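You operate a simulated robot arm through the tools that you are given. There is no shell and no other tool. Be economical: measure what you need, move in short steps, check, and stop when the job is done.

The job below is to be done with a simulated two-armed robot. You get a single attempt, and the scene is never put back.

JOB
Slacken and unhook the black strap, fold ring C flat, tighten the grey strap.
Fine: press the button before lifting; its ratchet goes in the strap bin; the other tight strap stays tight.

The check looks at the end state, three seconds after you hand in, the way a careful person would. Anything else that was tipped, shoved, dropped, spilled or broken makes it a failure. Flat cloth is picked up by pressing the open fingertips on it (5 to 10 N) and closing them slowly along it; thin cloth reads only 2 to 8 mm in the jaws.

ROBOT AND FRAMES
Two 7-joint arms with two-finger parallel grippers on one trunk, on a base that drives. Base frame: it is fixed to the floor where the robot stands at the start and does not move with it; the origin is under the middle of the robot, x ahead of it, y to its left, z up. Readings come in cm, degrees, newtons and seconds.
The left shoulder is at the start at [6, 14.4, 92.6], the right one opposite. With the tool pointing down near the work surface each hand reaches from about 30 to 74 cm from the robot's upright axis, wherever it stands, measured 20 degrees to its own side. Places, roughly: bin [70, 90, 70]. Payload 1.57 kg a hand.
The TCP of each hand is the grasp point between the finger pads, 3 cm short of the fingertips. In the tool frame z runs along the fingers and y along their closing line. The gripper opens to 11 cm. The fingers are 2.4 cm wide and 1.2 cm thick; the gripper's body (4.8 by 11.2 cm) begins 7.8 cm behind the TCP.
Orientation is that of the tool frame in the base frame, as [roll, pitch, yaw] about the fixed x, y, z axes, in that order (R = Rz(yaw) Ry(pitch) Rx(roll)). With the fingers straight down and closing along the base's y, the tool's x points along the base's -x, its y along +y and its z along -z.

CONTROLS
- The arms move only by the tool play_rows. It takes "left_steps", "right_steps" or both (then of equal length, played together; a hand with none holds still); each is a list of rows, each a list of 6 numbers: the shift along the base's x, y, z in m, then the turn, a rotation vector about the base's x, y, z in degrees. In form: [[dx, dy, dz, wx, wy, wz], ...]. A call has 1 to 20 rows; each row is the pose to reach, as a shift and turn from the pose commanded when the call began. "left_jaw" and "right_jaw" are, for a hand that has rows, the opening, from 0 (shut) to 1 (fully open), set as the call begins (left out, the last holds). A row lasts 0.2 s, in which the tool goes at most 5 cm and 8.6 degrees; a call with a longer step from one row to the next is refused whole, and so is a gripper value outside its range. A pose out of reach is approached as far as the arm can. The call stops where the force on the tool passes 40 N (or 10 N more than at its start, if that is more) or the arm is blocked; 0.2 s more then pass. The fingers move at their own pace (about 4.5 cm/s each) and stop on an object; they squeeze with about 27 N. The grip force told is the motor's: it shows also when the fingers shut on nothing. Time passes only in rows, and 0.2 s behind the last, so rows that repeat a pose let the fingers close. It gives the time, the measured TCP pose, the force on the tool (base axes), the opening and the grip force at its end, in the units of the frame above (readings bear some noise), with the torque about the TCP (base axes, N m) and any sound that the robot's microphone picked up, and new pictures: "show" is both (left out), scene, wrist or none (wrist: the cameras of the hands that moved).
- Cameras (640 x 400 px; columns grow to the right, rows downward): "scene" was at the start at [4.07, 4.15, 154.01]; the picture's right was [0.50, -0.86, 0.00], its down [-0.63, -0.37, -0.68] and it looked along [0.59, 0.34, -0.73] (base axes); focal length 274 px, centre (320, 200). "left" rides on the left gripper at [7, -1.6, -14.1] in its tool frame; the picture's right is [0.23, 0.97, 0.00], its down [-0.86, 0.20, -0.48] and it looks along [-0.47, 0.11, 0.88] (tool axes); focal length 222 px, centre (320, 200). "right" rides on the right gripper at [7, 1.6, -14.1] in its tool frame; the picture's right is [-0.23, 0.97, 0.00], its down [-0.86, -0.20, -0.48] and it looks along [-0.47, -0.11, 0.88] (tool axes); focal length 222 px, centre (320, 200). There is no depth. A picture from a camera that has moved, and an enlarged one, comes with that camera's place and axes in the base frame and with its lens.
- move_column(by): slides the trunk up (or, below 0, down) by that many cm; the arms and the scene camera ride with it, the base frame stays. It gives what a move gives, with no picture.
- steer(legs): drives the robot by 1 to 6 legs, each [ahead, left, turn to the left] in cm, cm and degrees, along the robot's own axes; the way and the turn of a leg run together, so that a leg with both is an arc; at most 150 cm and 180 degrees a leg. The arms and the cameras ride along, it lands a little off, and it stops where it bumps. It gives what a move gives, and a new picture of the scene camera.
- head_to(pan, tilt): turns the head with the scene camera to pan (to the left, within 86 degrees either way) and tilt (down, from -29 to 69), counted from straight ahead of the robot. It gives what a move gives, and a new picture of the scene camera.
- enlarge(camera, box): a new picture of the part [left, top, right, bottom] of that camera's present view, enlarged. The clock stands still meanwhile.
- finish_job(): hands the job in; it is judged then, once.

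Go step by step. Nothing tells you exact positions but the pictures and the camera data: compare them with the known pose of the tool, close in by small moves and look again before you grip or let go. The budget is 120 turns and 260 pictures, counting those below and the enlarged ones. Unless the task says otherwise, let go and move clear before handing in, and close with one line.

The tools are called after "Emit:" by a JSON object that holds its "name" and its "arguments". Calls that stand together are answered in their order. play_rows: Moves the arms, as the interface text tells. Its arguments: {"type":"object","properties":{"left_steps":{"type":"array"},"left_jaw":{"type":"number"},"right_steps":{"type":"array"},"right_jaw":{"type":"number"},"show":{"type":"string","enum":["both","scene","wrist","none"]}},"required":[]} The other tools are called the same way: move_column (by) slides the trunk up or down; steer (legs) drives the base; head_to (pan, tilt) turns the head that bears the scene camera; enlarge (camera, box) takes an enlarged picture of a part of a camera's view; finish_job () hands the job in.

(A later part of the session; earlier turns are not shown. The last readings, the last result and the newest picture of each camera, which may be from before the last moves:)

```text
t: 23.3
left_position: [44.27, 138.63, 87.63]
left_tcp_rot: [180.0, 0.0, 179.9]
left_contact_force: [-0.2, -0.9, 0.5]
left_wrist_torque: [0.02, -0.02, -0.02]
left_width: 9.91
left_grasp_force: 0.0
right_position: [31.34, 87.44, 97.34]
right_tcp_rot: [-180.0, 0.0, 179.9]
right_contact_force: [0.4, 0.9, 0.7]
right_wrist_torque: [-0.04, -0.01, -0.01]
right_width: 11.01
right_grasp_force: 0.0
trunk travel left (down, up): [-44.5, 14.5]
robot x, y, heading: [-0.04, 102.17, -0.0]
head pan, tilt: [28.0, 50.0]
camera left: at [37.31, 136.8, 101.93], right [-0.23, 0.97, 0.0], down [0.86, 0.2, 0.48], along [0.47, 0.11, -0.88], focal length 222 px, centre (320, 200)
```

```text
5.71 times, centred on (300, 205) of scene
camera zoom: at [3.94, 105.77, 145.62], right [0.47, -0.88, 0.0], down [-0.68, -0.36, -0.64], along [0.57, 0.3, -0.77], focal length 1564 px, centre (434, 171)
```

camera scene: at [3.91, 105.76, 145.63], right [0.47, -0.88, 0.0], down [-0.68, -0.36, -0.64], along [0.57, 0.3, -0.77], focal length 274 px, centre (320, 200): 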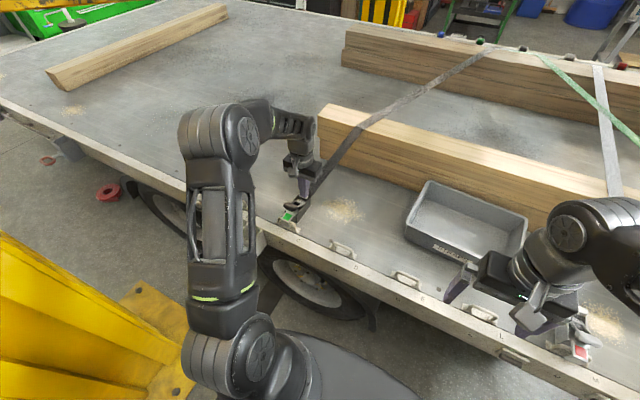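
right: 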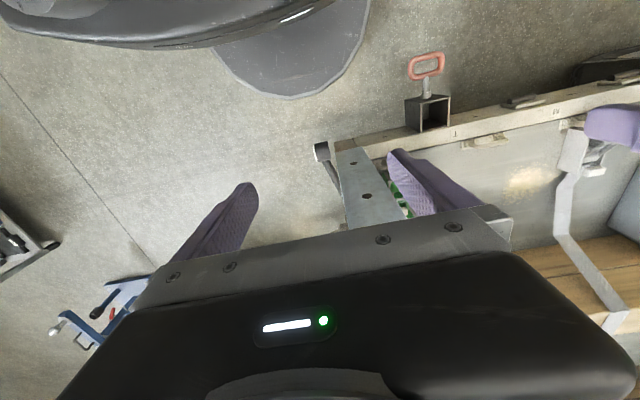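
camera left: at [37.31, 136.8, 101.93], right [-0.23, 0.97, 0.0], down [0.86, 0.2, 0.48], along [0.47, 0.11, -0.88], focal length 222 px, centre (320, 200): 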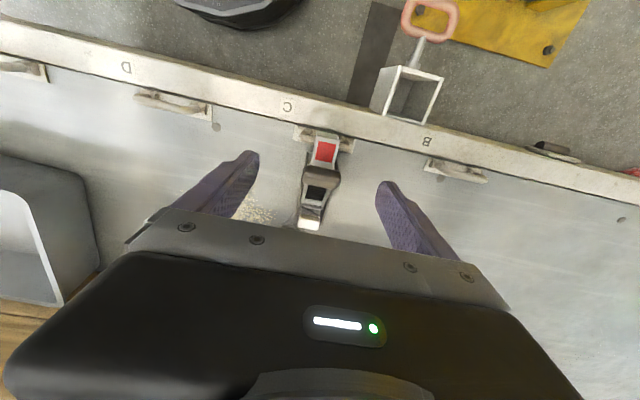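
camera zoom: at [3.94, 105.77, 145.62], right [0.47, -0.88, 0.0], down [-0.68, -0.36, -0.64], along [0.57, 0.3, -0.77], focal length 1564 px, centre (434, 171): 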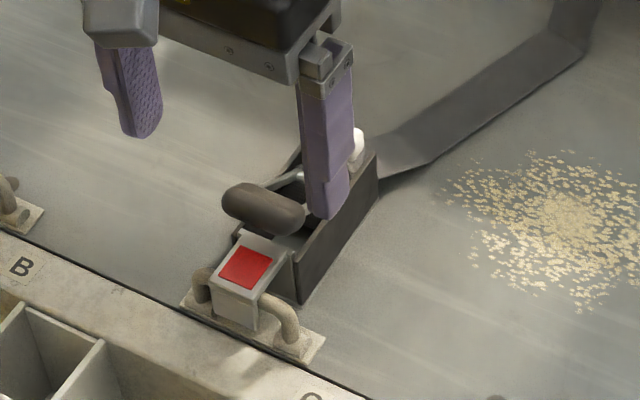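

The frame is about 4 cm wide, aligned with x. I'll straddle it at x≈50.5 and descend to TCP z≈75.5.

Emit:
{"name": "play_rows", "arguments": {"left_steps": [[0.03, 0.003, 0, 0, 0, 0], [0.062, 0.006, -0.02, 0, 0, 0], [0.062, 0.006, -0.06, 0, 0, 0], [0.062, 0.006, -0.09, 0, 0, 0], [0.062, 0.006, -0.11, 0, 0, 0], [0.062, 0.006, -0.121, 0, 0, 0]], "show": "wrist"}}

Emit:
{"name": "enlarge", "arguments": {"camera": "scene", "box": [250, 170, 350, 240]}}

```text
t: 24.7
left_position: [50.61, 139.0, 75.67]
left_tcp_rot: [-180.0, -0.1, 179.9]
left_contact_force: [0.6, 0.6, -1.2]
left_wrist_torque: [-0.01, -0.02, -0.02]
left_width: 9.93
left_grasp_force: 0.1
right_position: [31.22, 87.4, 97.32]
right_tcp_rot: [179.9, 0.0, 179.9]
right_contact_force: [-0.6, -0.4, -0.4]
right_wrist_torque: [0.0, 0.01, 0.02]
right_width: 11.01
right_grasp_force: 0.2
trunk travel left (down, up): [-44.5, 14.5]
robot x, y, heading: [-0.17, 101.7, 0.2]
head pan, tilt: [28.0, 50.0]
camera left: at [43.77, 137.29, 89.79], right [-0.23, 0.97, 0.0], down [0.86, 0.2, 0.48], along [0.47, 0.11, -0.88], focal length 222 px, centre (320, 200)
```

left: 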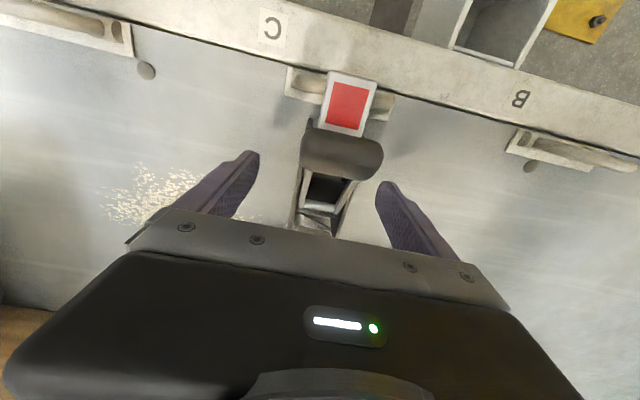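

```text
5.71 times, centred on (300, 205) of scene
camera zoom: at [3.93, 105.77, 145.62], right [0.47, -0.88, 0.0], down [-0.68, -0.36, -0.64], along [0.57, 0.3, -0.77], focal length 1564 px, centre (434, 171)
```

zoom: 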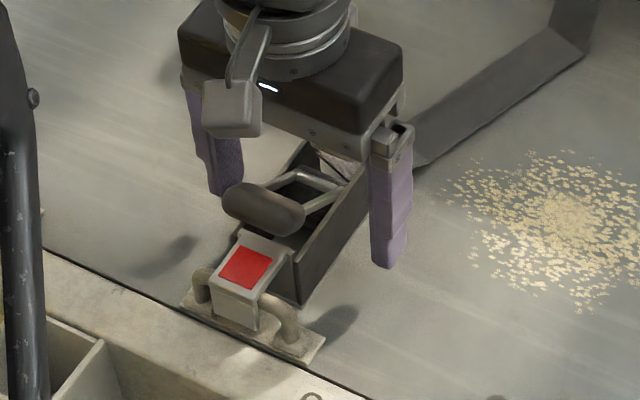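

Well straddled. I lower 0.7 cm more and close on the frame.

Emit:
{"name": "play_rows", "arguments": {"left_steps": [[0, 0.0, -0.004, 0, 0, 0], [0, 0, -0.007, 0, 0, 0]], "show": "none"}}

Emit:
{"name": "play_rows", "arguments": {"left_steps": [[0, 0, 0, 0, 0, 0], [0, 0, 0, 0, 0, 0], [0, 0, 0, 0, 0, 0], [0, 0, 0, 0, 0, 0], [0, 0, 0, 0, 0, 0]], "left_jaw": 0, "show": "wrist"}}

Emit:
{"name": "enlarge", "arguments": {"camera": "scene", "box": [250, 170, 350, 240]}}

```text
t: 25.3
left_position: [50.53, 139.09, 74.97]
left_tcp_rot: [180.0, 0.0, 179.9]
left_contact_force: [-0.1, 0.0, 0.2]
left_wrist_torque: [0.03, -0.01, 0.02]
left_width: 9.87
left_grasp_force: 0.2
right_position: [31.42, 87.39, 97.22]
right_tcp_rot: [-180.0, 0.0, 179.9]
right_contact_force: [-0.1, -0.6, -0.5]
right_wrist_torque: [-0.01, 0.03, -0.01]
right_width: 11.0
right_grasp_force: 0.1
trunk travel left (down, up): [-44.5, 14.5]
robot x, y, heading: [0.17, 102.38, 0.1]
head pan, tilt: [28.0, 50.0]
```

```text
t: 26.5
left_position: [50.51, 139.03, 74.91]
left_tcp_rot: [-180.0, -0.1, 180.0]
left_contact_force: [1.0, 0.8, -0.1]
left_wrist_torque: [0.05, -0.02, 0.03]
left_width: 4.44
left_grasp_force: 27.3
right_position: [31.3, 87.57, 97.31]
right_tcp_rot: [-179.9, 0.0, 179.9]
right_contact_force: [1.0, -0.4, 0.6]
right_wrist_torque: [0.0, 0.01, -0.04]
right_width: 11.0
right_grasp_force: 0.1
trunk travel left (down, up): [-44.5, 14.5]
robot x, y, heading: [0.35, 102.12, -0.0]
head pan, tilt: [28.0, 50.0]
camera left: at [43.7, 137.29, 89.09], right [-0.23, 0.97, 0.0], down [0.86, 0.2, 0.48], along [0.47, 0.11, -0.88], focal length 222 px, centre (320, 200)
```

left: 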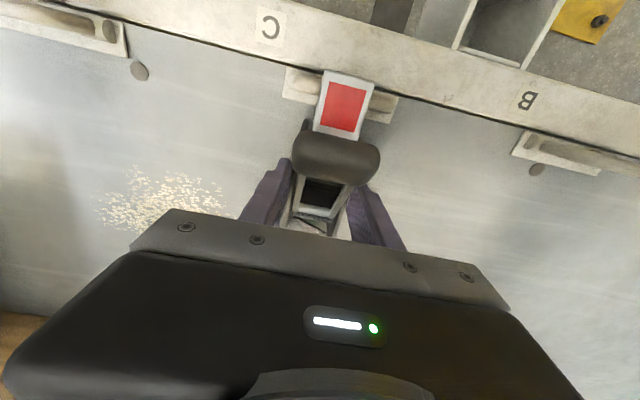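

```text
5.71 times, centred on (300, 205) of scene
camera zoom: at [3.93, 105.78, 145.62], right [0.47, -0.88, 0.0], down [-0.68, -0.36, -0.64], along [0.57, 0.3, -0.77], focal length 1564 px, centre (434, 171)
```

zoom: 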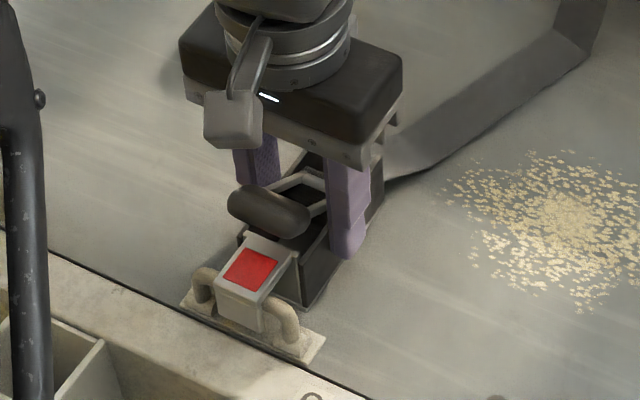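

Frame gripped at 4.4 cm. I push 1.2 cm toward the rail to free the hook, then lift a little.

Emit:
{"name": "play_rows", "arguments": {"left_steps": [[-0.004, 0, 0, 0, 0, 0], [-0.008, 0, 0.002, 0, 0, 0], [-0.012, 0, 0.004, 0, 0, 0], [-0.012, 0, 0.01, 0, 0, 0]], "show": "wrist"}}

Emit:
{"name": "enlarge", "arguments": {"camera": "scene", "box": [250, 170, 350, 240]}}

```text
t: 27.5
left_position: [49.28, 138.99, 75.88]
left_tcp_rot: [179.9, 0.0, 179.9]
left_contact_force: [0.5, 0.7, -3.3]
left_wrist_torque: [0.0, 0.01, 0.0]
left_width: 4.45
left_grasp_force: 26.5
right_position: [31.34, 87.44, 97.32]
right_tcp_rot: [180.0, -0.1, 179.9]
right_contact_force: [0.6, 0.3, 0.3]
right_wrist_torque: [-0.01, 0.02, 0.0]
right_width: 11.0
right_grasp_force: 0.1
trunk travel left (down, up): [-44.5, 14.5]
robot x, y, heading: [0.01, 101.83, -0.3]
head pan, tilt: [28.0, 50.0]
camera left: at [42.52, 137.2, 90.14], right [-0.23, 0.97, 0.0], down [0.86, 0.2, 0.48], along [0.47, 0.11, -0.88], focal length 222 px, centre (320, 200)
```

left: 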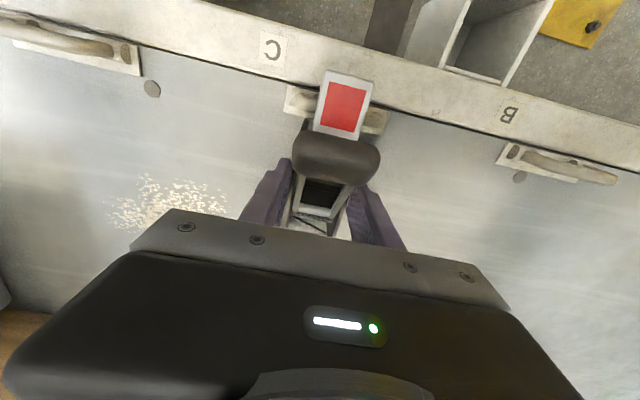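

```text
5.71 times, centred on (300, 205) of scene
camera zoom: at [3.94, 105.77, 145.62], right [0.47, -0.88, 0.0], down [-0.68, -0.36, -0.64], along [0.57, 0.3, -0.77], focal length 1564 px, centre (434, 171)
```

zoom: 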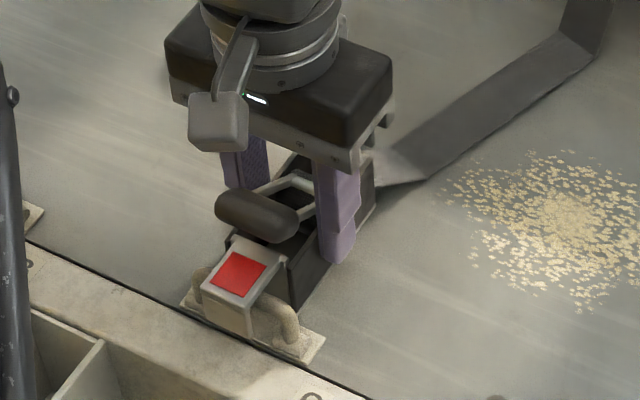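

It moved freely (3 N load). Continue lifting.

Emit:
{"name": "play_rows", "arguments": {"left_steps": [[0, 0, 0.01, 0, 0, 0], [0, 0, 0.02, 0, 0, 0], [0, 0, 0.03, 0, 0, 0], [0, 0, 0.04, 0, 0, 0]], "show": "wrist"}}

Emit:
{"name": "enlarge", "arguments": {"camera": "scene", "box": [230, 150, 350, 240]}}

```text
t: 28.5
left_position: [49.4, 138.94, 79.94]
left_tcp_rot: [-179.9, 0.0, 179.9]
left_contact_force: [0.0, 0.1, -2.4]
left_wrist_torque: [0.01, -0.01, 0.04]
left_width: 4.45
left_grasp_force: 27.2
right_position: [31.32, 87.52, 97.39]
right_tcp_rot: [180.0, 0.0, 179.9]
right_contact_force: [-0.3, -0.5, -0.4]
right_wrist_torque: [0.02, -0.02, -0.02]
right_width: 11.0
right_grasp_force: 0.0
trunk travel left (down, up): [-44.5, 14.5]
robot x, y, heading: [-0.1, 102.15, 0.0]
head pan, tilt: [28.0, 50.0]
camera left: at [42.51, 137.21, 94.09], right [-0.23, 0.97, 0.0], down [0.86, 0.2, 0.48], along [0.47, 0.11, -0.88], focal length 222 px, centre (320, 200)
```

left: 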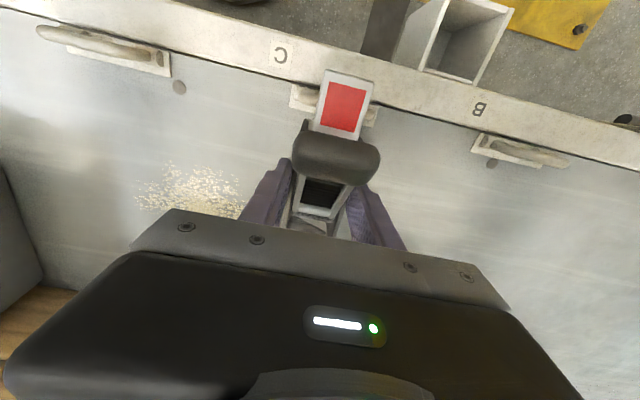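

```text
4.44 times, centred on (290, 195) of scene
camera zoom: at [3.94, 105.78, 145.62], right [0.47, -0.88, 0.0], down [-0.68, -0.36, -0.64], along [0.57, 0.3, -0.77], focal length 1217 px, centre (453, 222)
```

zoom: 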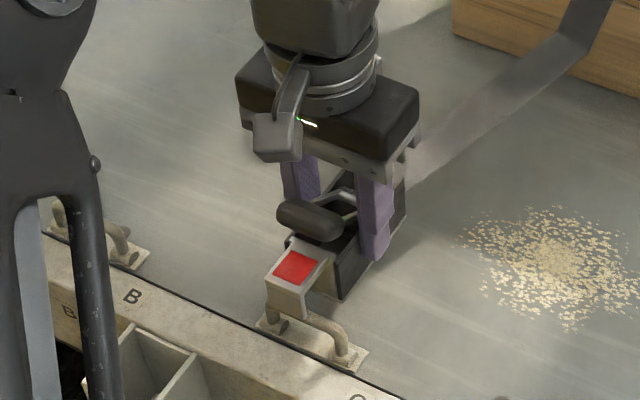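

The hook is clear of ring C. I lift to carrying height, then drive right to take it over the bin.

Emit:
{"name": "play_rows", "arguments": {"left_steps": [[0, 0, 0.03, 0, 0, 0], [0, 0, 0.06, 0, 0, 0], [0, 0, 0.09, 0, 0, 0], [0, 0, 0.12, 0, 0, 0], [0, 0, 0.14, 0, 0, 0]], "show": "scene"}}

Emit:
{"name": "steer", "arguments": {"legs": [[0, -25, 0]]}}

```text
t: 29.7
left_position: [49.39, 139.07, 93.87]
left_tcp_rot: [-180.0, 0.1, 179.9]
left_contact_force: [-0.6, -0.1, -4.1]
left_wrist_torque: [0.0, 0.01, 0.0]
left_width: 4.45
left_grasp_force: 27.2
right_position: [31.36, 87.5, 97.29]
right_tcp_rot: [179.9, -0.1, 179.9]
right_contact_force: [-0.2, -0.1, 0.8]
right_wrist_torque: [0.0, 0.01, -0.01]
right_width: 11.01
right_grasp_force: 0.2
trunk travel left (down, up): [-44.5, 14.5]
robot x, y, heading: [-0.05, 102.36, 0.1]
head pan, tilt: [28.0, 50.0]
camera scene: at [3.94, 105.78, 145.62], right [0.47, -0.88, 0.0], down [-0.68, -0.36, -0.64], along [0.57, 0.3, -0.77], focal length 274 px, centre (320, 200)
```

scene: 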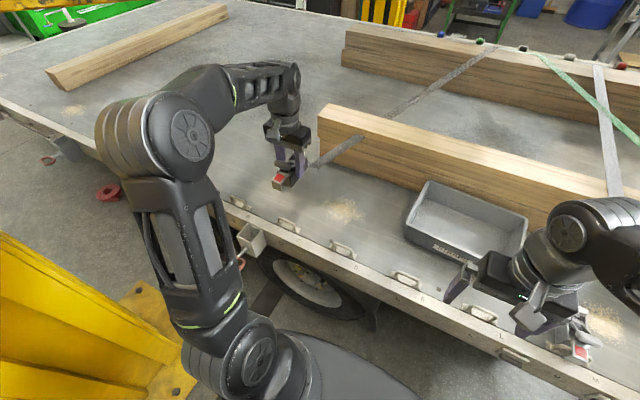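

```text
t: 31.6
left_position: [49.47, 113.47, 93.8]
left_tcp_rot: [-180.0, 0.0, 179.7]
left_contact_force: [0.3, 0.0, -2.6]
left_wrist_torque: [0.01, -0.01, 0.0]
left_width: 4.47
left_grasp_force: 26.7
right_position: [31.16, 62.11, 97.36]
right_tcp_rot: [180.0, 0.1, 179.6]
right_contact_force: [0.7, -0.1, 0.0]
right_wrist_torque: [0.04, 0.0, 0.01]
right_width: 11.01
right_grasp_force: 0.0
trunk travel left (down, up): [-44.5, 14.5]
robot x, y, heading: [-0.3, 77.01, -0.2]
head pan, tilt: [28.0, 50.0]
camera scene: at [3.87, 80.52, 145.62], right [0.46, -0.89, 0.0], down [-0.68, -0.36, -0.64], along [0.57, 0.3, -0.77], focal length 274 px, centre (320, 200)
```

scene: 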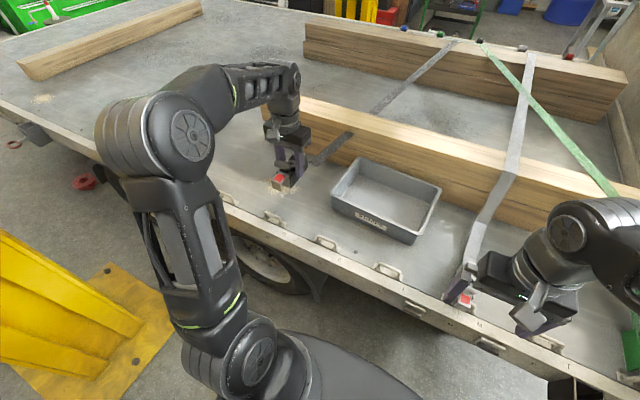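

Bin spans about x 57–77, y 75–105. From here I move the hand over its middle (68,90) at height and check.

Emit:
{"name": "play_rows", "arguments": {"left_steps": [[0.03, -0.03, 0.01, 0, 0, 0], [0.06, -0.06, 0.02, 0, 0, 0], [0.09, -0.09, 0.02, 0, 0, 0], [0.12, -0.12, 0.02, 0, 0, 0], [0.145, -0.155, 0.02, 0, 0, 0], [0.165, -0.19, 0.02, 0, 0, 0], [0.18, -0.22, 0.02, 0, 0, 0], [0.185, -0.23, 0.02, 0, 0, 0], [0.185, -0.23, 0.02, 0, 0, 0]]}}

Emit:
{"name": "enlarge", "arguments": {"camera": "scene", "box": [280, 100, 480, 260]}}

```text
t: 33.6
left_position: [61.16, 88.39, 97.66]
left_tcp_rot: [-178.6, 2.4, 179.7]
left_contact_force: [-0.2, 1.1, -3.1]
left_wrist_torque: [-0.14, 0.03, 0.0]
left_width: 4.48
left_grasp_force: 27.4
left hand out of reach, approached as far as the arm can: row 4, 5, 6, 7, 8, 9
right_position: [31.2, 62.6, 97.26]
right_tcp_rot: [-179.8, 0.1, 179.7]
right_contact_force: [-0.4, 0.7, -1.2]
right_wrist_torque: [-0.04, 0.0, 0.01]
right_width: 10.99
right_grasp_force: 0.2
trunk travel left (down, up): [-44.5, 14.5]
robot x, y, heading: [-0.18, 76.81, -0.2]
head pan, tilt: [28.0, 50.0]
camera scene: at [3.94, 81.11, 145.61], right [0.47, -0.89, 0.0], down [-0.68, -0.36, -0.64], along [0.57, 0.3, -0.77], focal length 274 px, centre (320, 200)
camera left: at [53.8, 87.2, 111.53], right [-0.22, 0.98, -0.03], down [0.84, 0.2, 0.51], along [0.5, 0.08, -0.86], focal length 222 px, centre (320, 200)
```

scene: 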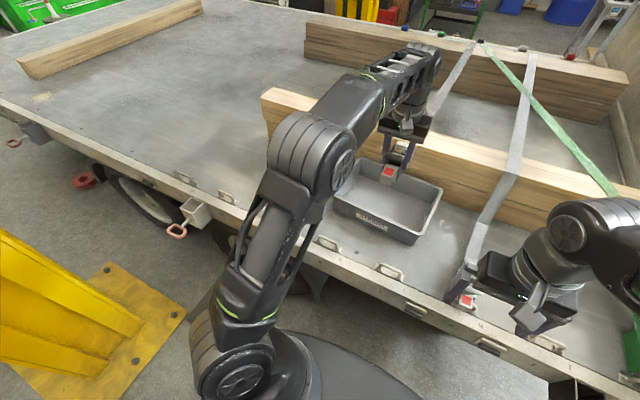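
left: 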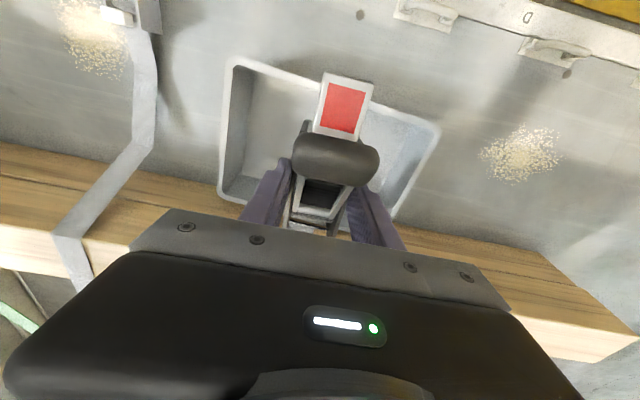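

```text
2.50 times, centred on (380, 180) of scene
camera zoom: at [3.94, 81.11, 145.61], right [0.47, -0.89, 0.0], down [-0.68, -0.36, -0.64], along [0.57, 0.3, -0.77], focal length 684 px, centre (170, 250)
```

zoom: 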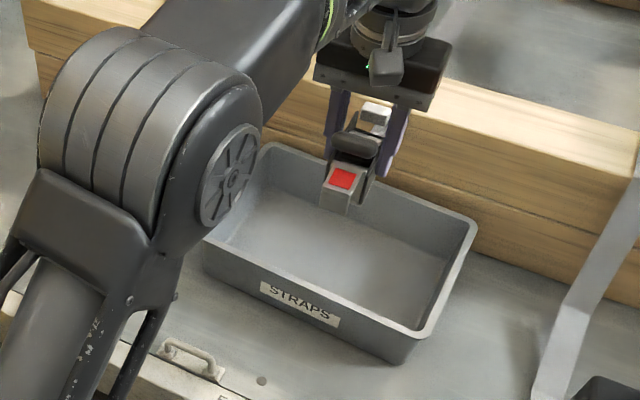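

The arm is at its reach limit at this height. The base has room to the rail, so I drive 8 cm ahead.

Emit:
{"name": "steer", "arguments": {"legs": [[8, 0, 0]]}}

Emit:
{"name": "enlarge", "arguments": {"camera": "scene", "box": [300, 80, 500, 240]}}

```text
t: 34.6
left_position: [69.54, 87.86, 97.68]
left_tcp_rot: [-178.8, 2.4, 179.2]
left_contact_force: [0.5, 0.5, -3.2]
left_wrist_torque: [0.0, 0.07, -0.02]
left_width: 4.47
left_grasp_force: 27.3
right_position: [39.37, 62.07, 97.29]
right_tcp_rot: [-180.0, -0.2, 179.7]
right_contact_force: [0.7, -0.6, 0.7]
right_wrist_torque: [0.03, 0.03, 0.05]
right_width: 11.02
right_grasp_force: 0.0
trunk travel left (down, up): [-44.5, 14.5]
robot x, y, heading: [8.08, 77.12, -0.8]
head pan, tilt: [28.0, 50.0]
camera scene: at [12.2, 80.55, 145.61], right [0.46, -0.89, 0.0], down [-0.68, -0.35, -0.64], along [0.57, 0.3, -0.77], focal length 274 px, centre (320, 200)
```

scene: 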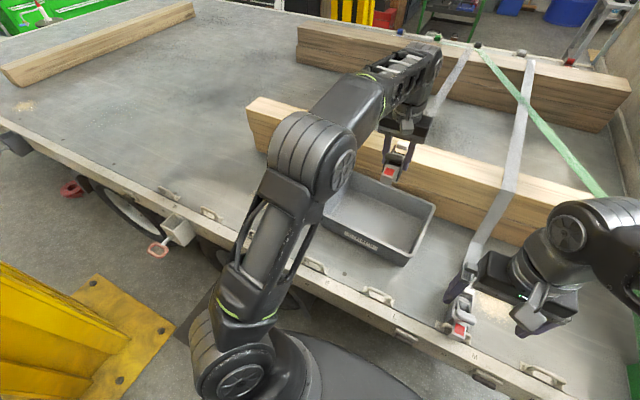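

```text
2.50 times, centred on (400, 160) of scene
camera zoom: at [12.2, 80.55, 145.61], right [0.46, -0.89, 0.0], down [-0.68, -0.35, -0.64], along [0.57, 0.3, -0.77], focal length 684 px, centre (120, 300)
```

zoom: 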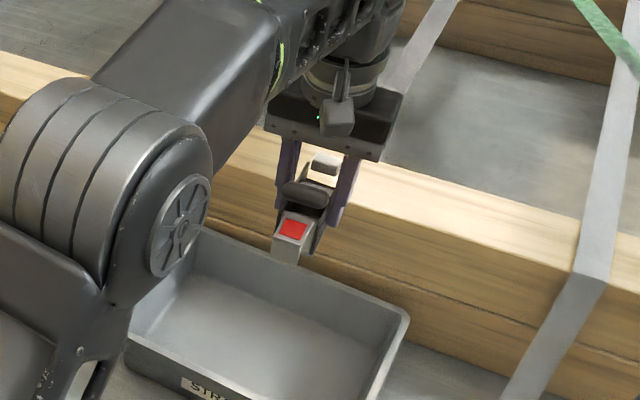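

Now I test a small step back to see what commanded pose I'm working from.

Emit:
{"name": "play_rows", "arguments": {"left_steps": [[-0.02, 0, 0, 0, 0, 0], [-0.04, 0, 0, 0, 0, 0], [-0.06, 0, 0, 0, 0, 0], [-0.06, 0, 0, 0, 0, 0]], "show": "none"}}

```text
t: 35.6
left_position: [63.4, 87.83, 97.68]
left_tcp_rot: [-178.8, 2.4, 179.1]
left_contact_force: [-0.6, -0.5, -4.0]
left_wrist_torque: [-0.02, -0.01, -0.01]
left_width: 4.48
left_grasp_force: 27.0
right_position: [39.26, 61.91, 97.26]
right_tcp_rot: [180.0, 0.0, 179.6]
right_contact_force: [0.1, 0.5, 0.4]
right_wrist_torque: [-0.01, 0.0, -0.04]
right_width: 11.02
right_grasp_force: 0.1
trunk travel left (down, up): [-44.5, 14.5]
robot x, y, heading: [7.92, 76.75, -0.3]
head pan, tilt: [28.0, 50.0]
```

Commands start from the measured pose. I go over (67,88.8) and descend into the bin to TCP z≈80.

Emit:
{"name": "play_rows", "arguments": {"left_steps": [[0.02, 0.005, -0.02, 0, 0, 0], [0.036, 0.01, -0.05, 0, 0, 0], [0.036, 0.01, -0.09, 0, 0, 0], [0.036, 0.01, -0.13, 0, 0, 0], [0.036, 0.01, -0.16, 0, 0, 0], [0.036, 0.01, -0.18, 0, 0, 0]]}}

Emit:
{"name": "enlarge", "arguments": {"camera": "scene", "box": [300, 120, 460, 280]}}

```text
t: 37.0
left_position: [66.86, 88.92, 79.7]
left_tcp_rot: [-178.7, 2.4, 179.2]
left_contact_force: [0.2, -0.9, -3.5]
left_wrist_torque: [0.03, -0.03, 0.01]
left_width: 4.47
left_grasp_force: 27.5
right_position: [39.36, 62.01, 97.25]
right_tcp_rot: [-179.9, 0.0, 179.5]
right_contact_force: [-0.3, 0.4, -0.2]
right_wrist_torque: [-0.01, 0.01, -0.01]
right_width: 10.99
right_grasp_force: 0.0
trunk travel left (down, up): [-44.5, 14.5]
robot x, y, heading: [8.01, 77.14, -0.4]
head pan, tilt: [28.0, 50.0]
camera scene: at [12.06, 80.56, 145.62], right [0.46, -0.89, 0.0], down [-0.68, -0.35, -0.64], along [0.57, 0.3, -0.77], focal length 274 px, centre (320, 200)
camera left: at [59.34, 87.58, 93.54], right [-0.21, 0.98, -0.03], down [0.84, 0.2, 0.51], along [0.5, 0.08, -0.86], focal length 222 px, centre (320, 200)
```

scene: 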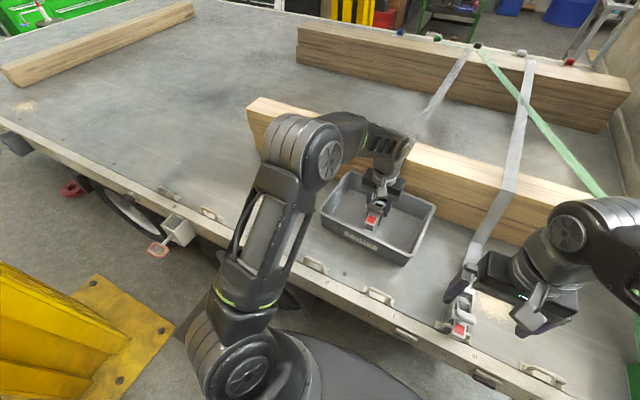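
left: 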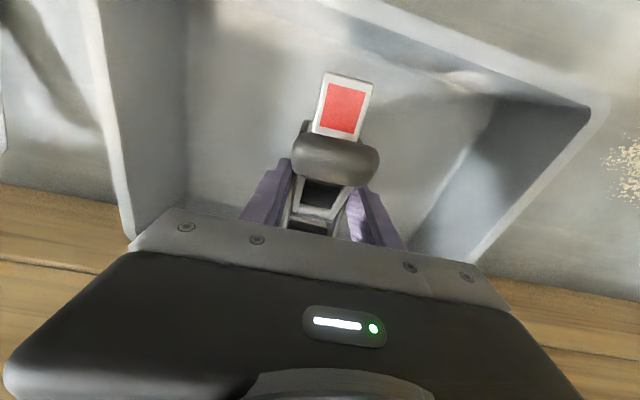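

```text
2.50 times, centred on (380, 200) of scene
camera zoom: at [12.06, 80.56, 145.62], right [0.46, -0.89, 0.0], down [-0.68, -0.35, -0.64], along [0.57, 0.3, -0.77], focal length 684 px, centre (170, 200)
```

zoom: 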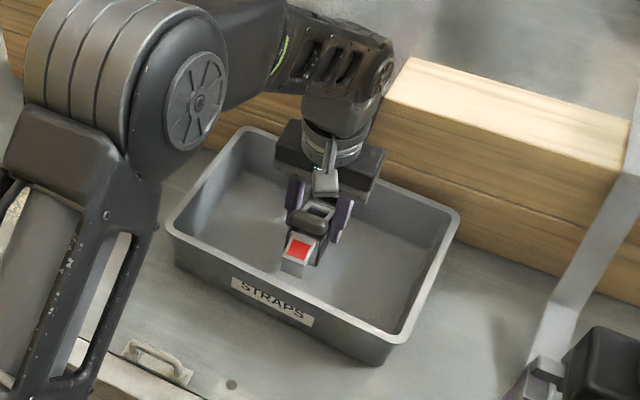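

The ratchet is inside the bin. I lower until it touches.

Emit:
{"name": "play_rows", "arguments": {"left_steps": [[0.005, 0, -0.01, 0, 0, 0], [0.005, 0, -0.02, 0, 0, 0], [0.005, 0, -0.028, 0, 0, 0], [0.005, 0, -0.034, 0, 0, 0]], "show": "none"}}

Emit:
{"name": "enlarge", "arguments": {"camera": "scene", "box": [300, 120, 460, 280]}}

```text
t: 38.0
left_position: [67.48, 88.91, 76.31]
left_tcp_rot: [-178.7, 2.3, 179.2]
left_contact_force: [-0.4, -0.2, -3.0]
left_wrist_torque: [0.03, -0.03, 0.0]
left_width: 4.47
left_grasp_force: 27.1
right_position: [39.3, 62.15, 97.27]
right_tcp_rot: [179.9, 0.1, 179.7]
right_contact_force: [0.6, 0.6, 0.9]
right_wrist_torque: [0.01, 0.0, 0.0]
right_width: 10.99
right_grasp_force: 0.0
trunk travel left (down, up): [-44.5, 14.5]
robot x, y, heading: [7.97, 76.68, -0.3]
head pan, tilt: [28.0, 50.0]
```

```text
2.50 times, centred on (380, 200) of scene
camera zoom: at [12.05, 80.55, 145.62], right [0.46, -0.89, 0.0], down [-0.68, -0.35, -0.64], along [0.57, 0.3, -0.77], focal length 684 px, centre (170, 200)
```

zoom: 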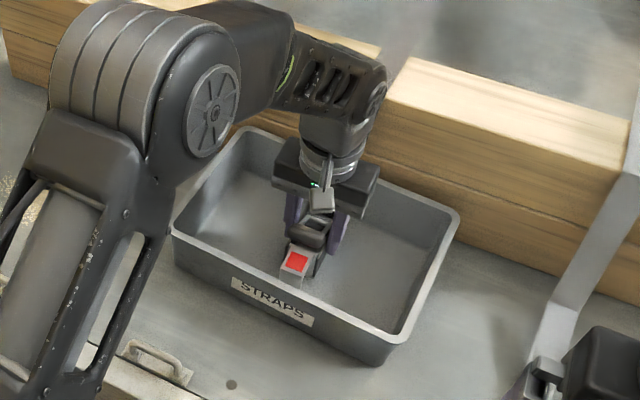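

Emit:
{"name": "play_rows", "arguments": {"left_steps": [[0, 0, -0.005, 0, 0, 0], [0, 0, -0.01, 0, 0, 0], [0, 0, -0.015, 0, 0, 0], [0, 0, -0.02, 0, 0, 0]], "show": "none"}}

```text
t: 39.0
left_position: [67.53, 88.82, 74.87]
left_tcp_rot: [-178.7, 2.9, 179.2]
left_contact_force: [3.3, 3.4, 33.0]
left_wrist_torque: [0.67, 0.36, 0.0]
left_width: 4.51
left_grasp_force: 27.0
right_position: [39.08, 62.08, 97.43]
right_tcp_rot: [180.0, 0.1, 179.5]
right_contact_force: [0.0, -0.2, -0.2]
right_wrist_torque: [0.05, -0.02, 0.02]
right_width: 11.0
right_grasp_force: 0.1
trunk travel left (down, up): [-44.5, 14.5]
robot x, y, heading: [7.89, 76.65, -0.4]
head pan, tilt: [28.0, 50.0]
```

It rests on the bin floor. I relieve the force slightly, open moderately, then rise.

Emit:
{"name": "play_rows", "arguments": {"left_steps": [[0, 0, 0.004, 0, 0, 0], [0, 0, 0.004, 0, 0, 0]], "show": "none"}}

Emit:
{"name": "play_rows", "arguments": {"left_steps": [[0, 0, 0, 0, 0, 0], [0, 0, 0, 0, 0, 0], [0, 0, 0, 0, 0, 0]], "left_jaw": 0.7, "show": "none"}}

Emit:
{"name": "play_rows", "arguments": {"left_steps": [[0, 0, 0.03, 0, 0, 0], [0, 0, 0.07, 0, 0, 0], [0, 0, 0.11, 0, 0, 0], [0, 0, 0.15, 0, 0, 0], [-0.03, 0, 0.18, 0, 0, 0], [-0.07, 0, 0.18, 0, 0, 0]]}}

```text
t: 39.6
left_position: [67.51, 88.86, 74.71]
left_tcp_rot: [-178.8, 2.5, 179.2]
left_contact_force: [6.9, 1.5, 15.1]
left_wrist_torque: [0.44, -0.53, -0.09]
left_width: 4.51
left_grasp_force: 26.9
right_position: [39.31, 62.1, 97.33]
right_tcp_rot: [-179.9, -0.1, 179.6]
right_contact_force: [0.4, -0.5, 0.1]
right_wrist_torque: [0.0, 0.02, -0.03]
right_width: 11.0
right_grasp_force: 0.1
trunk travel left (down, up): [-44.5, 14.5]
robot x, y, heading: [7.83, 76.82, -0.3]
head pan, tilt: [28.0, 50.0]
```

```text
t: 40.4
left_position: [67.47, 88.83, 74.84]
left_tcp_rot: [-178.7, 2.4, 179.3]
left_contact_force: [-0.3, 0.6, 0.3]
left_wrist_torque: [0.03, 0.01, -0.02]
left_width: 7.69
left_grasp_force: 0.0
right_position: [39.31, 62.05, 97.33]
right_tcp_rot: [180.0, 0.0, 179.6]
right_contact_force: [-0.1, 0.3, -0.7]
right_wrist_torque: [0.0, -0.04, 0.0]
right_width: 11.02
right_grasp_force: 0.1
trunk travel left (down, up): [-44.5, 14.5]
robot x, y, heading: [7.94, 76.33, -0.4]
head pan, tilt: [28.0, 50.0]
```

```text
t: 41.8
left_position: [60.26, 89.22, 92.87]
left_tcp_rot: [-178.8, 2.4, 179.2]
left_contact_force: [-0.2, -0.5, 0.3]
left_wrist_torque: [-0.04, -0.04, 0.01]
left_width: 7.73
left_grasp_force: 0.1
right_position: [39.11, 62.21, 97.29]
right_tcp_rot: [179.9, 0.1, 179.6]
right_contact_force: [0.5, 0.7, 0.2]
right_wrist_torque: [0.02, -0.02, 0.01]
right_width: 11.02
right_grasp_force: 0.0
trunk travel left (down, up): [-44.5, 14.5]
robot x, y, heading: [8.05, 76.98, -0.2]
head pan, tilt: [28.0, 50.0]
camera scene: at [11.94, 80.56, 145.62], right [0.46, -0.89, 0.0], down [-0.68, -0.35, -0.64], along [0.57, 0.3, -0.77], focal length 274 px, centre (320, 200)
camera left: at [52.81, 87.86, 106.62], right [-0.21, 0.98, -0.03], down [0.84, 0.2, 0.51], along [0.5, 0.08, -0.86], focal length 222 px, centre (320, 200)
```

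scene: 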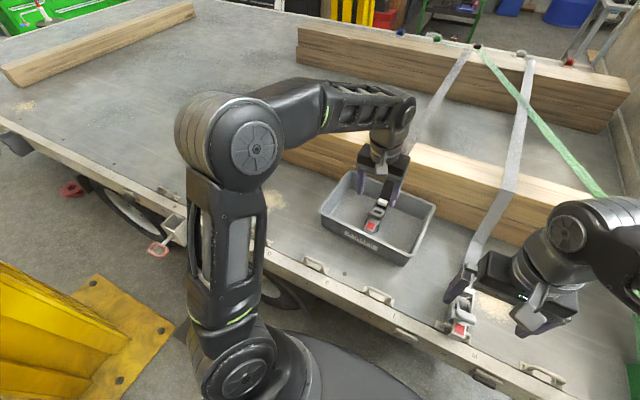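
left: 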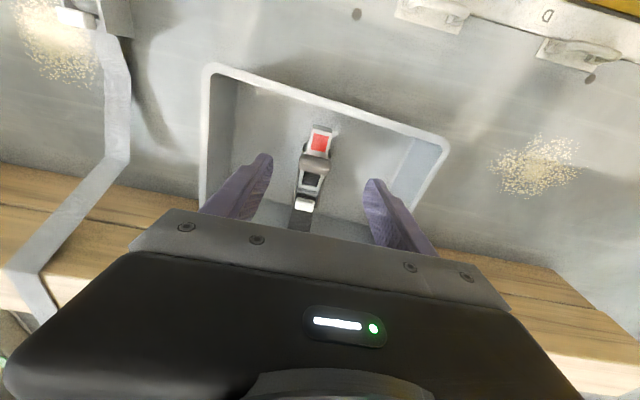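

The black ratchet lies in the bin. The grey ratchet is near (44–54, 60), right below the right hand; I look at it closely.

Emit:
{"name": "play_rows", "arguments": {"left_steps": [[-0.04, 0.01, 0.01, 0, 0, 0], [-0.08, 0.02, 0.02, 0, 0, 0], [-0.12, 0.04, 0.03, 0, 0, 0], [-0.16, 0.07, 0.03, 0, 0, 0], [-0.18, 0.1, 0.03, 0, 0, 0]], "right_steps": [[0, 0, 0, 0, 0, 0], [0, 0, 0, 0, 0, 0], [0, 0, 0, 0, 0, 0], [0, 0, 0, 0, 0, 0], [0, 0, 0, 0, 0, 0]], "show": "wrist"}}

Emit:
{"name": "enlarge", "arguments": {"camera": "right", "box": [220, 80, 420, 210]}}

Emit:
{"name": "head_to", "arguments": {"pan": -10, "tilt": 58}}

```text
t: 43.0
left_position: [42.14, 98.96, 95.72]
left_tcp_rot: [-178.8, 2.4, 179.3]
left_contact_force: [0.0, 0.6, -0.3]
left_wrist_torque: [0.02, -0.03, -0.02]
left_width: 7.7
left_grasp_force: 0.1
right_position: [39.32, 62.04, 97.28]
right_tcp_rot: [180.0, 0.0, 179.6]
right_contact_force: [-0.2, -0.2, 0.0]
right_wrist_torque: [0.02, -0.02, -0.01]
right_width: 11.01
right_grasp_force: 0.0
trunk travel left (down, up): [-44.5, 14.5]
robot x, y, heading: [7.88, 76.87, -0.3]
head pan, tilt: [28.0, 50.0]
camera right: at [32.42, 63.75, 111.47], right [0.23, 0.97, 0.0], down [0.85, -0.21, 0.48], along [0.47, -0.11, -0.88], focal length 222 px, centre (320, 200)
camera left: at [34.65, 97.63, 109.66], right [-0.21, 0.98, -0.03], down [0.84, 0.2, 0.51], along [0.5, 0.08, -0.86], focal length 222 px, centre (320, 200)
```

right: 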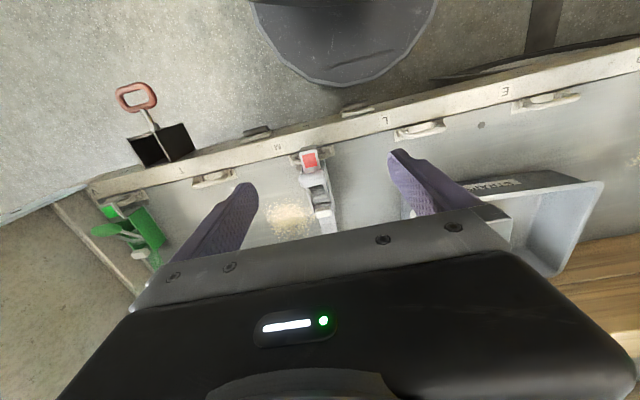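
left: 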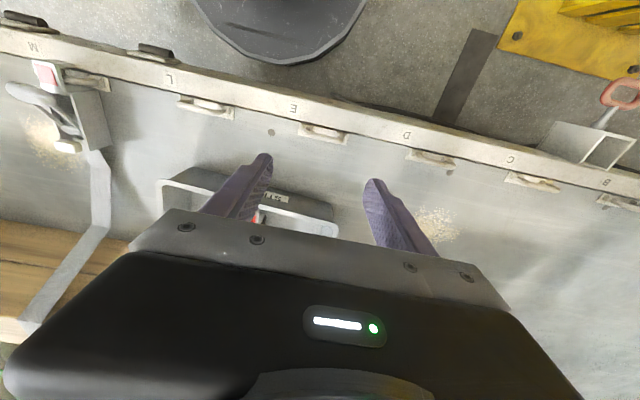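

```text
3.08 times, centred on (320, 145) of right
camera zoom: at [32.42, 63.75, 111.47], right [0.23, 0.97, 0.0], down [0.85, -0.21, 0.48], along [0.47, -0.11, -0.88], focal length 684 px, centre (320, 369)
```

zoom: 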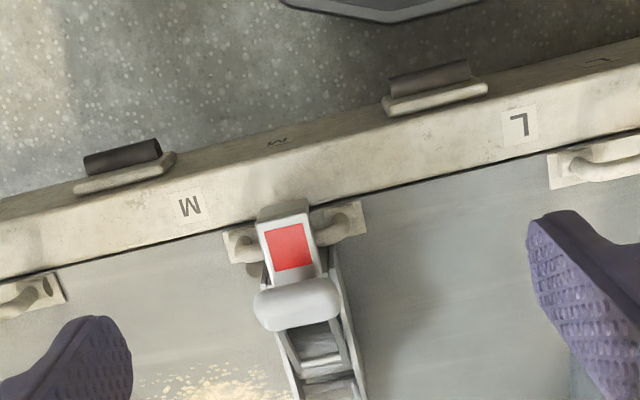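

```text
t: 44.1
left_position: [42.22, 98.95, 95.9]
left_tcp_rot: [-178.9, 2.4, 179.2]
left_contact_force: [0.0, -0.8, -0.6]
left_wrist_torque: [0.01, 0.0, 0.0]
left_width: 7.71
left_grasp_force: 0.0
right_position: [39.27, 62.02, 97.25]
right_tcp_rot: [-179.9, 0.0, 179.6]
right_contact_force: [-0.7, -0.2, 0.2]
right_wrist_torque: [0.0, -0.01, 0.0]
right_width: 11.0
right_grasp_force: 0.0
trunk travel left (down, up): [-44.5, 14.5]
robot x, y, heading: [8.09, 77.14, -0.6]
head pan, tilt: [-10.0, 58.0]
camera scene: at [11.95, 75.74, 144.6], right [-0.18, -0.98, 0.0], down [-0.83, 0.15, -0.53], along [0.52, -0.1, -0.85], focal length 274 px, centre (320, 200)
```

scene: 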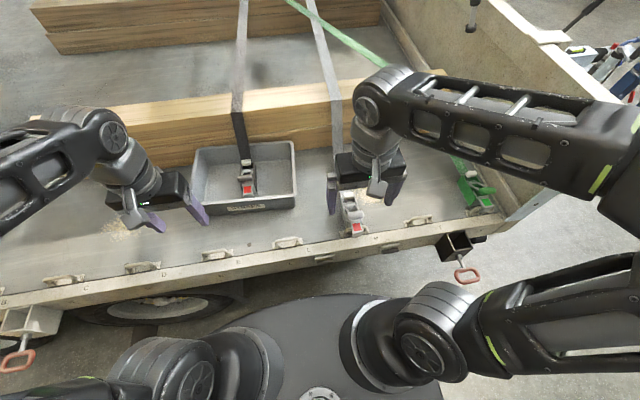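

The grey ratchet mirrors the black: lever grip at (46.4,59.2,77.5), pivot near x≈52. I plan to pinch the grip by its two ends along y and swing it up in an arc. First hover above it.

Emit:
{"name": "play_rows", "arguments": {"right_steps": [[0.03, -0.01, -0.02, 0, 0, 0], [0.06, -0.02, -0.04, 0, 0, 0], [0.071, -0.028, -0.08, 0, 0, 0], [0.071, -0.028, -0.11, 0, 0, 0], [0.071, -0.028, -0.13, 0, 0, 0], [0.071, -0.028, -0.13, 0, 0, 0]], "right_jaw": 0.75}}

Emit:
{"name": "enlarge", "arguments": {"camera": "right", "box": [220, 60, 420, 210]}}

Emit:
{"name": "enlarge", "arguments": {"camera": "scene", "box": [300, 150, 420, 250]}}

```text
t: 45.5
left_position: [42.27, 98.91, 95.83]
left_tcp_rot: [-178.8, 2.4, 179.1]
left_contact_force: [0.2, -0.3, 0.1]
left_wrist_torque: [0.04, 0.03, -0.01]
left_width: 7.7
left_grasp_force: 0.0
right_position: [46.37, 59.1, 84.44]
right_tcp_rot: [-180.0, 0.1, 179.7]
right_contact_force: [-0.3, 0.3, 0.2]
right_wrist_torque: [-0.02, 0.01, 0.01]
right_width: 8.26
right_grasp_force: 0.1
trunk travel left (down, up): [-44.5, 14.5]
robot x, y, heading: [7.84, 77.32, -0.3]
head pan, tilt: [-10.0, 58.0]
camera scene: at [11.95, 75.73, 144.6], right [-0.18, -0.98, 0.0], down [-0.83, 0.15, -0.53], along [0.52, -0.1, -0.85], focal length 274 px, centre (320, 200)
camera right: at [39.51, 60.84, 98.53], right [0.23, 0.97, 0.0], down [0.85, -0.21, 0.48], along [0.47, -0.11, -0.88], focal length 222 px, centre (320, 200)
```

scene: 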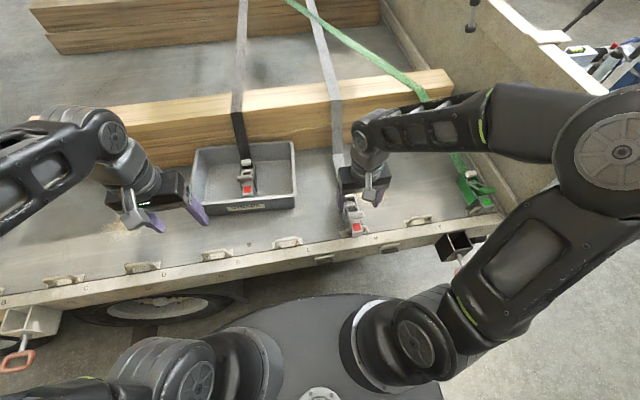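
right: 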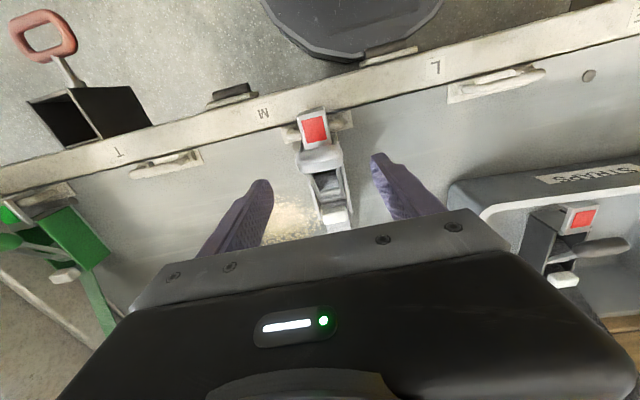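

```text
2.67 times, centred on (320, 135) of right
camera zoom: at [39.51, 60.84, 98.53], right [0.23, 0.97, 0.0], down [0.85, -0.21, 0.48], along [0.47, -0.11, -0.88], focal length 592 px, centre (320, 373)
```

zoom: 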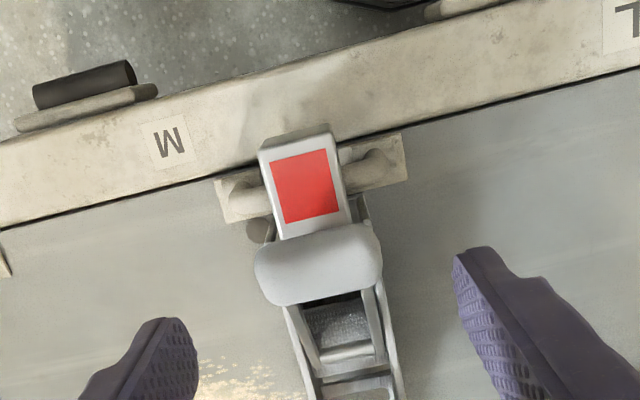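

```text
4.00 times, centred on (360, 200) of scene
camera zoom: at [11.95, 75.73, 144.6], right [-0.18, -0.98, 0.0], down [-0.83, 0.15, -0.53], along [0.52, -0.1, -0.85], focal length 1095 px, centre (160, 200)
```

zoom: 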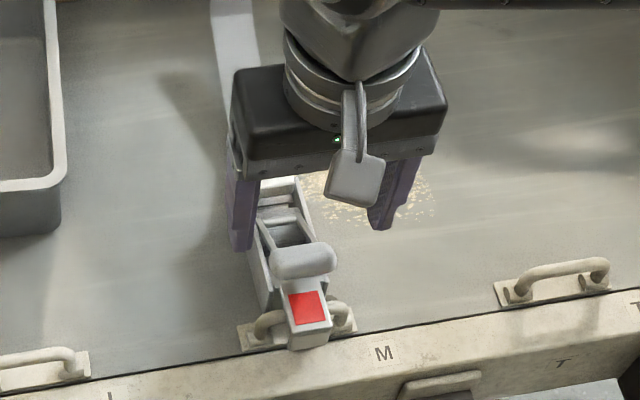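

Aligned. I descend so the pads sit at the grip ends, then close.

Emit:
{"name": "play_rows", "arguments": {"right_steps": [[0, 0, -0.02, 0, 0, 0], [0, 0, -0.04, 0, 0, 0], [0, 0, -0.056, 0, 0, 0]], "show": "none"}}

Emit:
{"name": "play_rows", "arguments": {"right_steps": [[0, 0, 0, 0, 0, 0], [0, 0, 0, 0, 0, 0], [0, 0, 0, 0, 0, 0], [0, 0, 0, 0, 0, 0]], "right_jaw": 0.2, "show": "wrist"}}

Emit:
{"name": "enlarge", "arguments": {"camera": "scene", "box": [300, 150, 420, 250]}}

```text
t: 46.3
left_position: [42.33, 98.92, 95.83]
left_tcp_rot: [-178.8, 2.4, 179.2]
left_contact_force: [0.6, 0.3, -0.7]
left_wrist_torque: [-0.02, 0.03, 0.0]
left_width: 7.72
left_grasp_force: 0.0
right_position: [46.29, 59.31, 78.77]
right_tcp_rot: [179.9, -0.1, 179.6]
right_contact_force: [0.3, -0.5, 0.3]
right_wrist_torque: [0.01, 0.03, -0.01]
right_width: 8.28
right_grasp_force: 0.0
trunk travel left (down, up): [-44.5, 14.5]
robot x, y, heading: [7.96, 76.88, -0.5]
head pan, tilt: [-10.0, 58.0]
```

```text
t: 47.3
left_position: [42.24, 98.82, 95.77]
left_tcp_rot: [-178.8, 2.4, 179.2]
left_contact_force: [-0.2, -0.2, 0.3]
left_wrist_torque: [0.0, 0.01, -0.03]
left_width: 7.69
left_grasp_force: 0.2
right_position: [46.3, 59.19, 78.7]
right_tcp_rot: [180.0, 0.0, 179.7]
right_contact_force: [-0.8, -1.2, -0.6]
right_wrist_torque: [-0.01, 0.07, -0.02]
right_width: 4.57
right_grasp_force: 26.8
trunk travel left (down, up): [-44.5, 14.5]
robot x, y, heading: [8.06, 76.77, -0.8]
head pan, tilt: [-10.0, 58.0]
camera right: at [39.45, 60.95, 92.92], right [0.23, 0.97, 0.0], down [0.85, -0.21, 0.48], along [0.46, -0.11, -0.88], focal length 222 px, centre (320, 200)
```

right: 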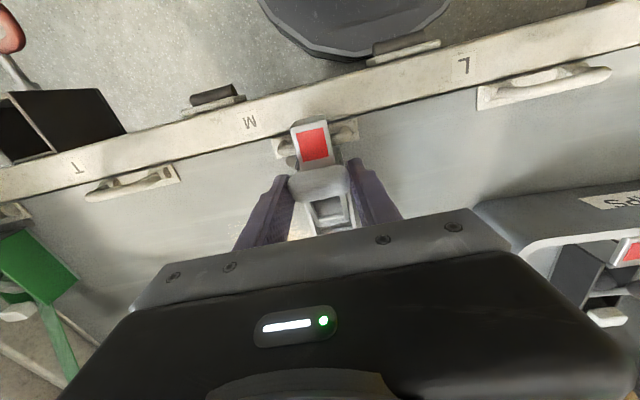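

```text
4.00 times, centred on (360, 200) of scene
camera zoom: at [11.95, 75.72, 144.6], right [-0.18, -0.98, 0.0], down [-0.83, 0.15, -0.53], along [0.52, -0.1, -0.85], focal length 1095 px, centre (160, 200)
```

zoom: 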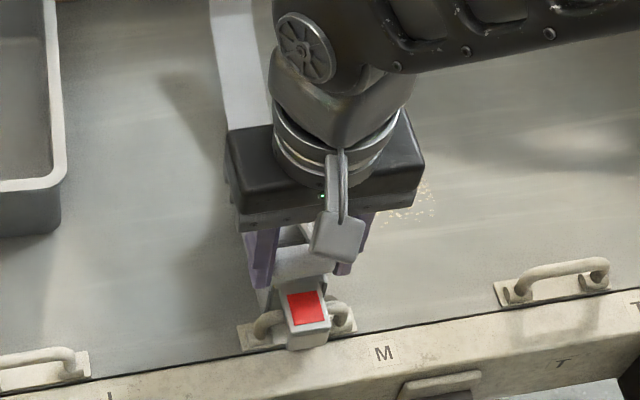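

The grip bar is pinched (4.6 cm). I begin the upward arc gently.

Emit:
{"name": "play_rows", "arguments": {"right_steps": [[0.002, 0, 0.004, 0, 0, 0], [0.004, 0, 0.008, 0, 0, 0], [0.007, 0, 0.012, 0, 0, 0], [0.01, 0, 0.016, 0, 0, 0]], "show": "wrist"}}

Emit:
{"name": "enlarge", "arguments": {"camera": "scene", "box": [300, 150, 420, 250]}}

```text
t: 48.3
left_position: [42.12, 98.95, 95.82]
left_tcp_rot: [-178.8, 2.4, 179.2]
left_contact_force: [0.0, 0.0, -0.1]
left_wrist_torque: [0.0, 0.0, -0.02]
left_width: 7.67
left_grasp_force: 0.0
right_position: [47.34, 59.34, 80.28]
right_tcp_rot: [180.0, -0.1, 179.6]
right_contact_force: [-2.8, -0.1, -4.2]
right_wrist_torque: [-0.02, 0.26, 0.09]
right_width: 4.57
right_grasp_force: 27.3
trunk travel left (down, up): [-44.5, 14.5]
robot x, y, heading: [7.81, 76.92, -0.5]
head pan, tilt: [-10.0, 58.0]
camera right: at [40.49, 60.99, 94.48], right [0.23, 0.97, 0.0], down [0.85, -0.21, 0.48], along [0.46, -0.11, -0.88], focal length 222 px, centre (320, 200)
```

right: 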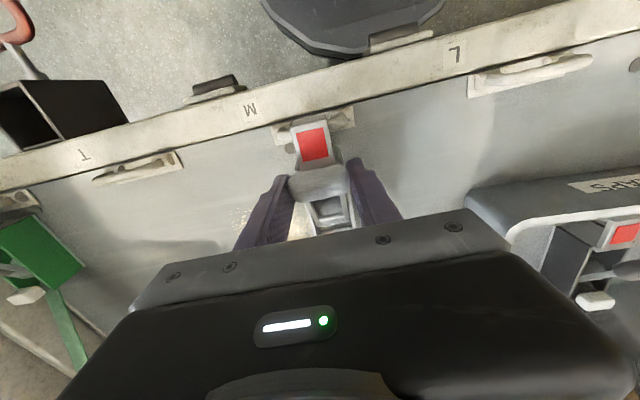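

```text
4.00 times, centred on (360, 200) of scene
camera zoom: at [11.95, 75.72, 144.6], right [-0.18, -0.98, 0.0], down [-0.83, 0.15, -0.53], along [0.52, -0.1, -0.85], focal length 1095 px, centre (160, 200)
```

zoom: 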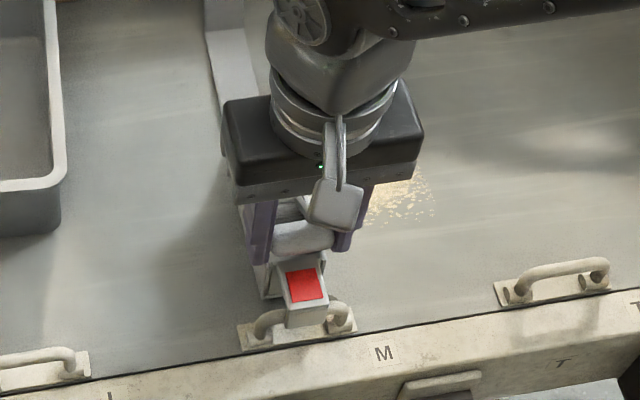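

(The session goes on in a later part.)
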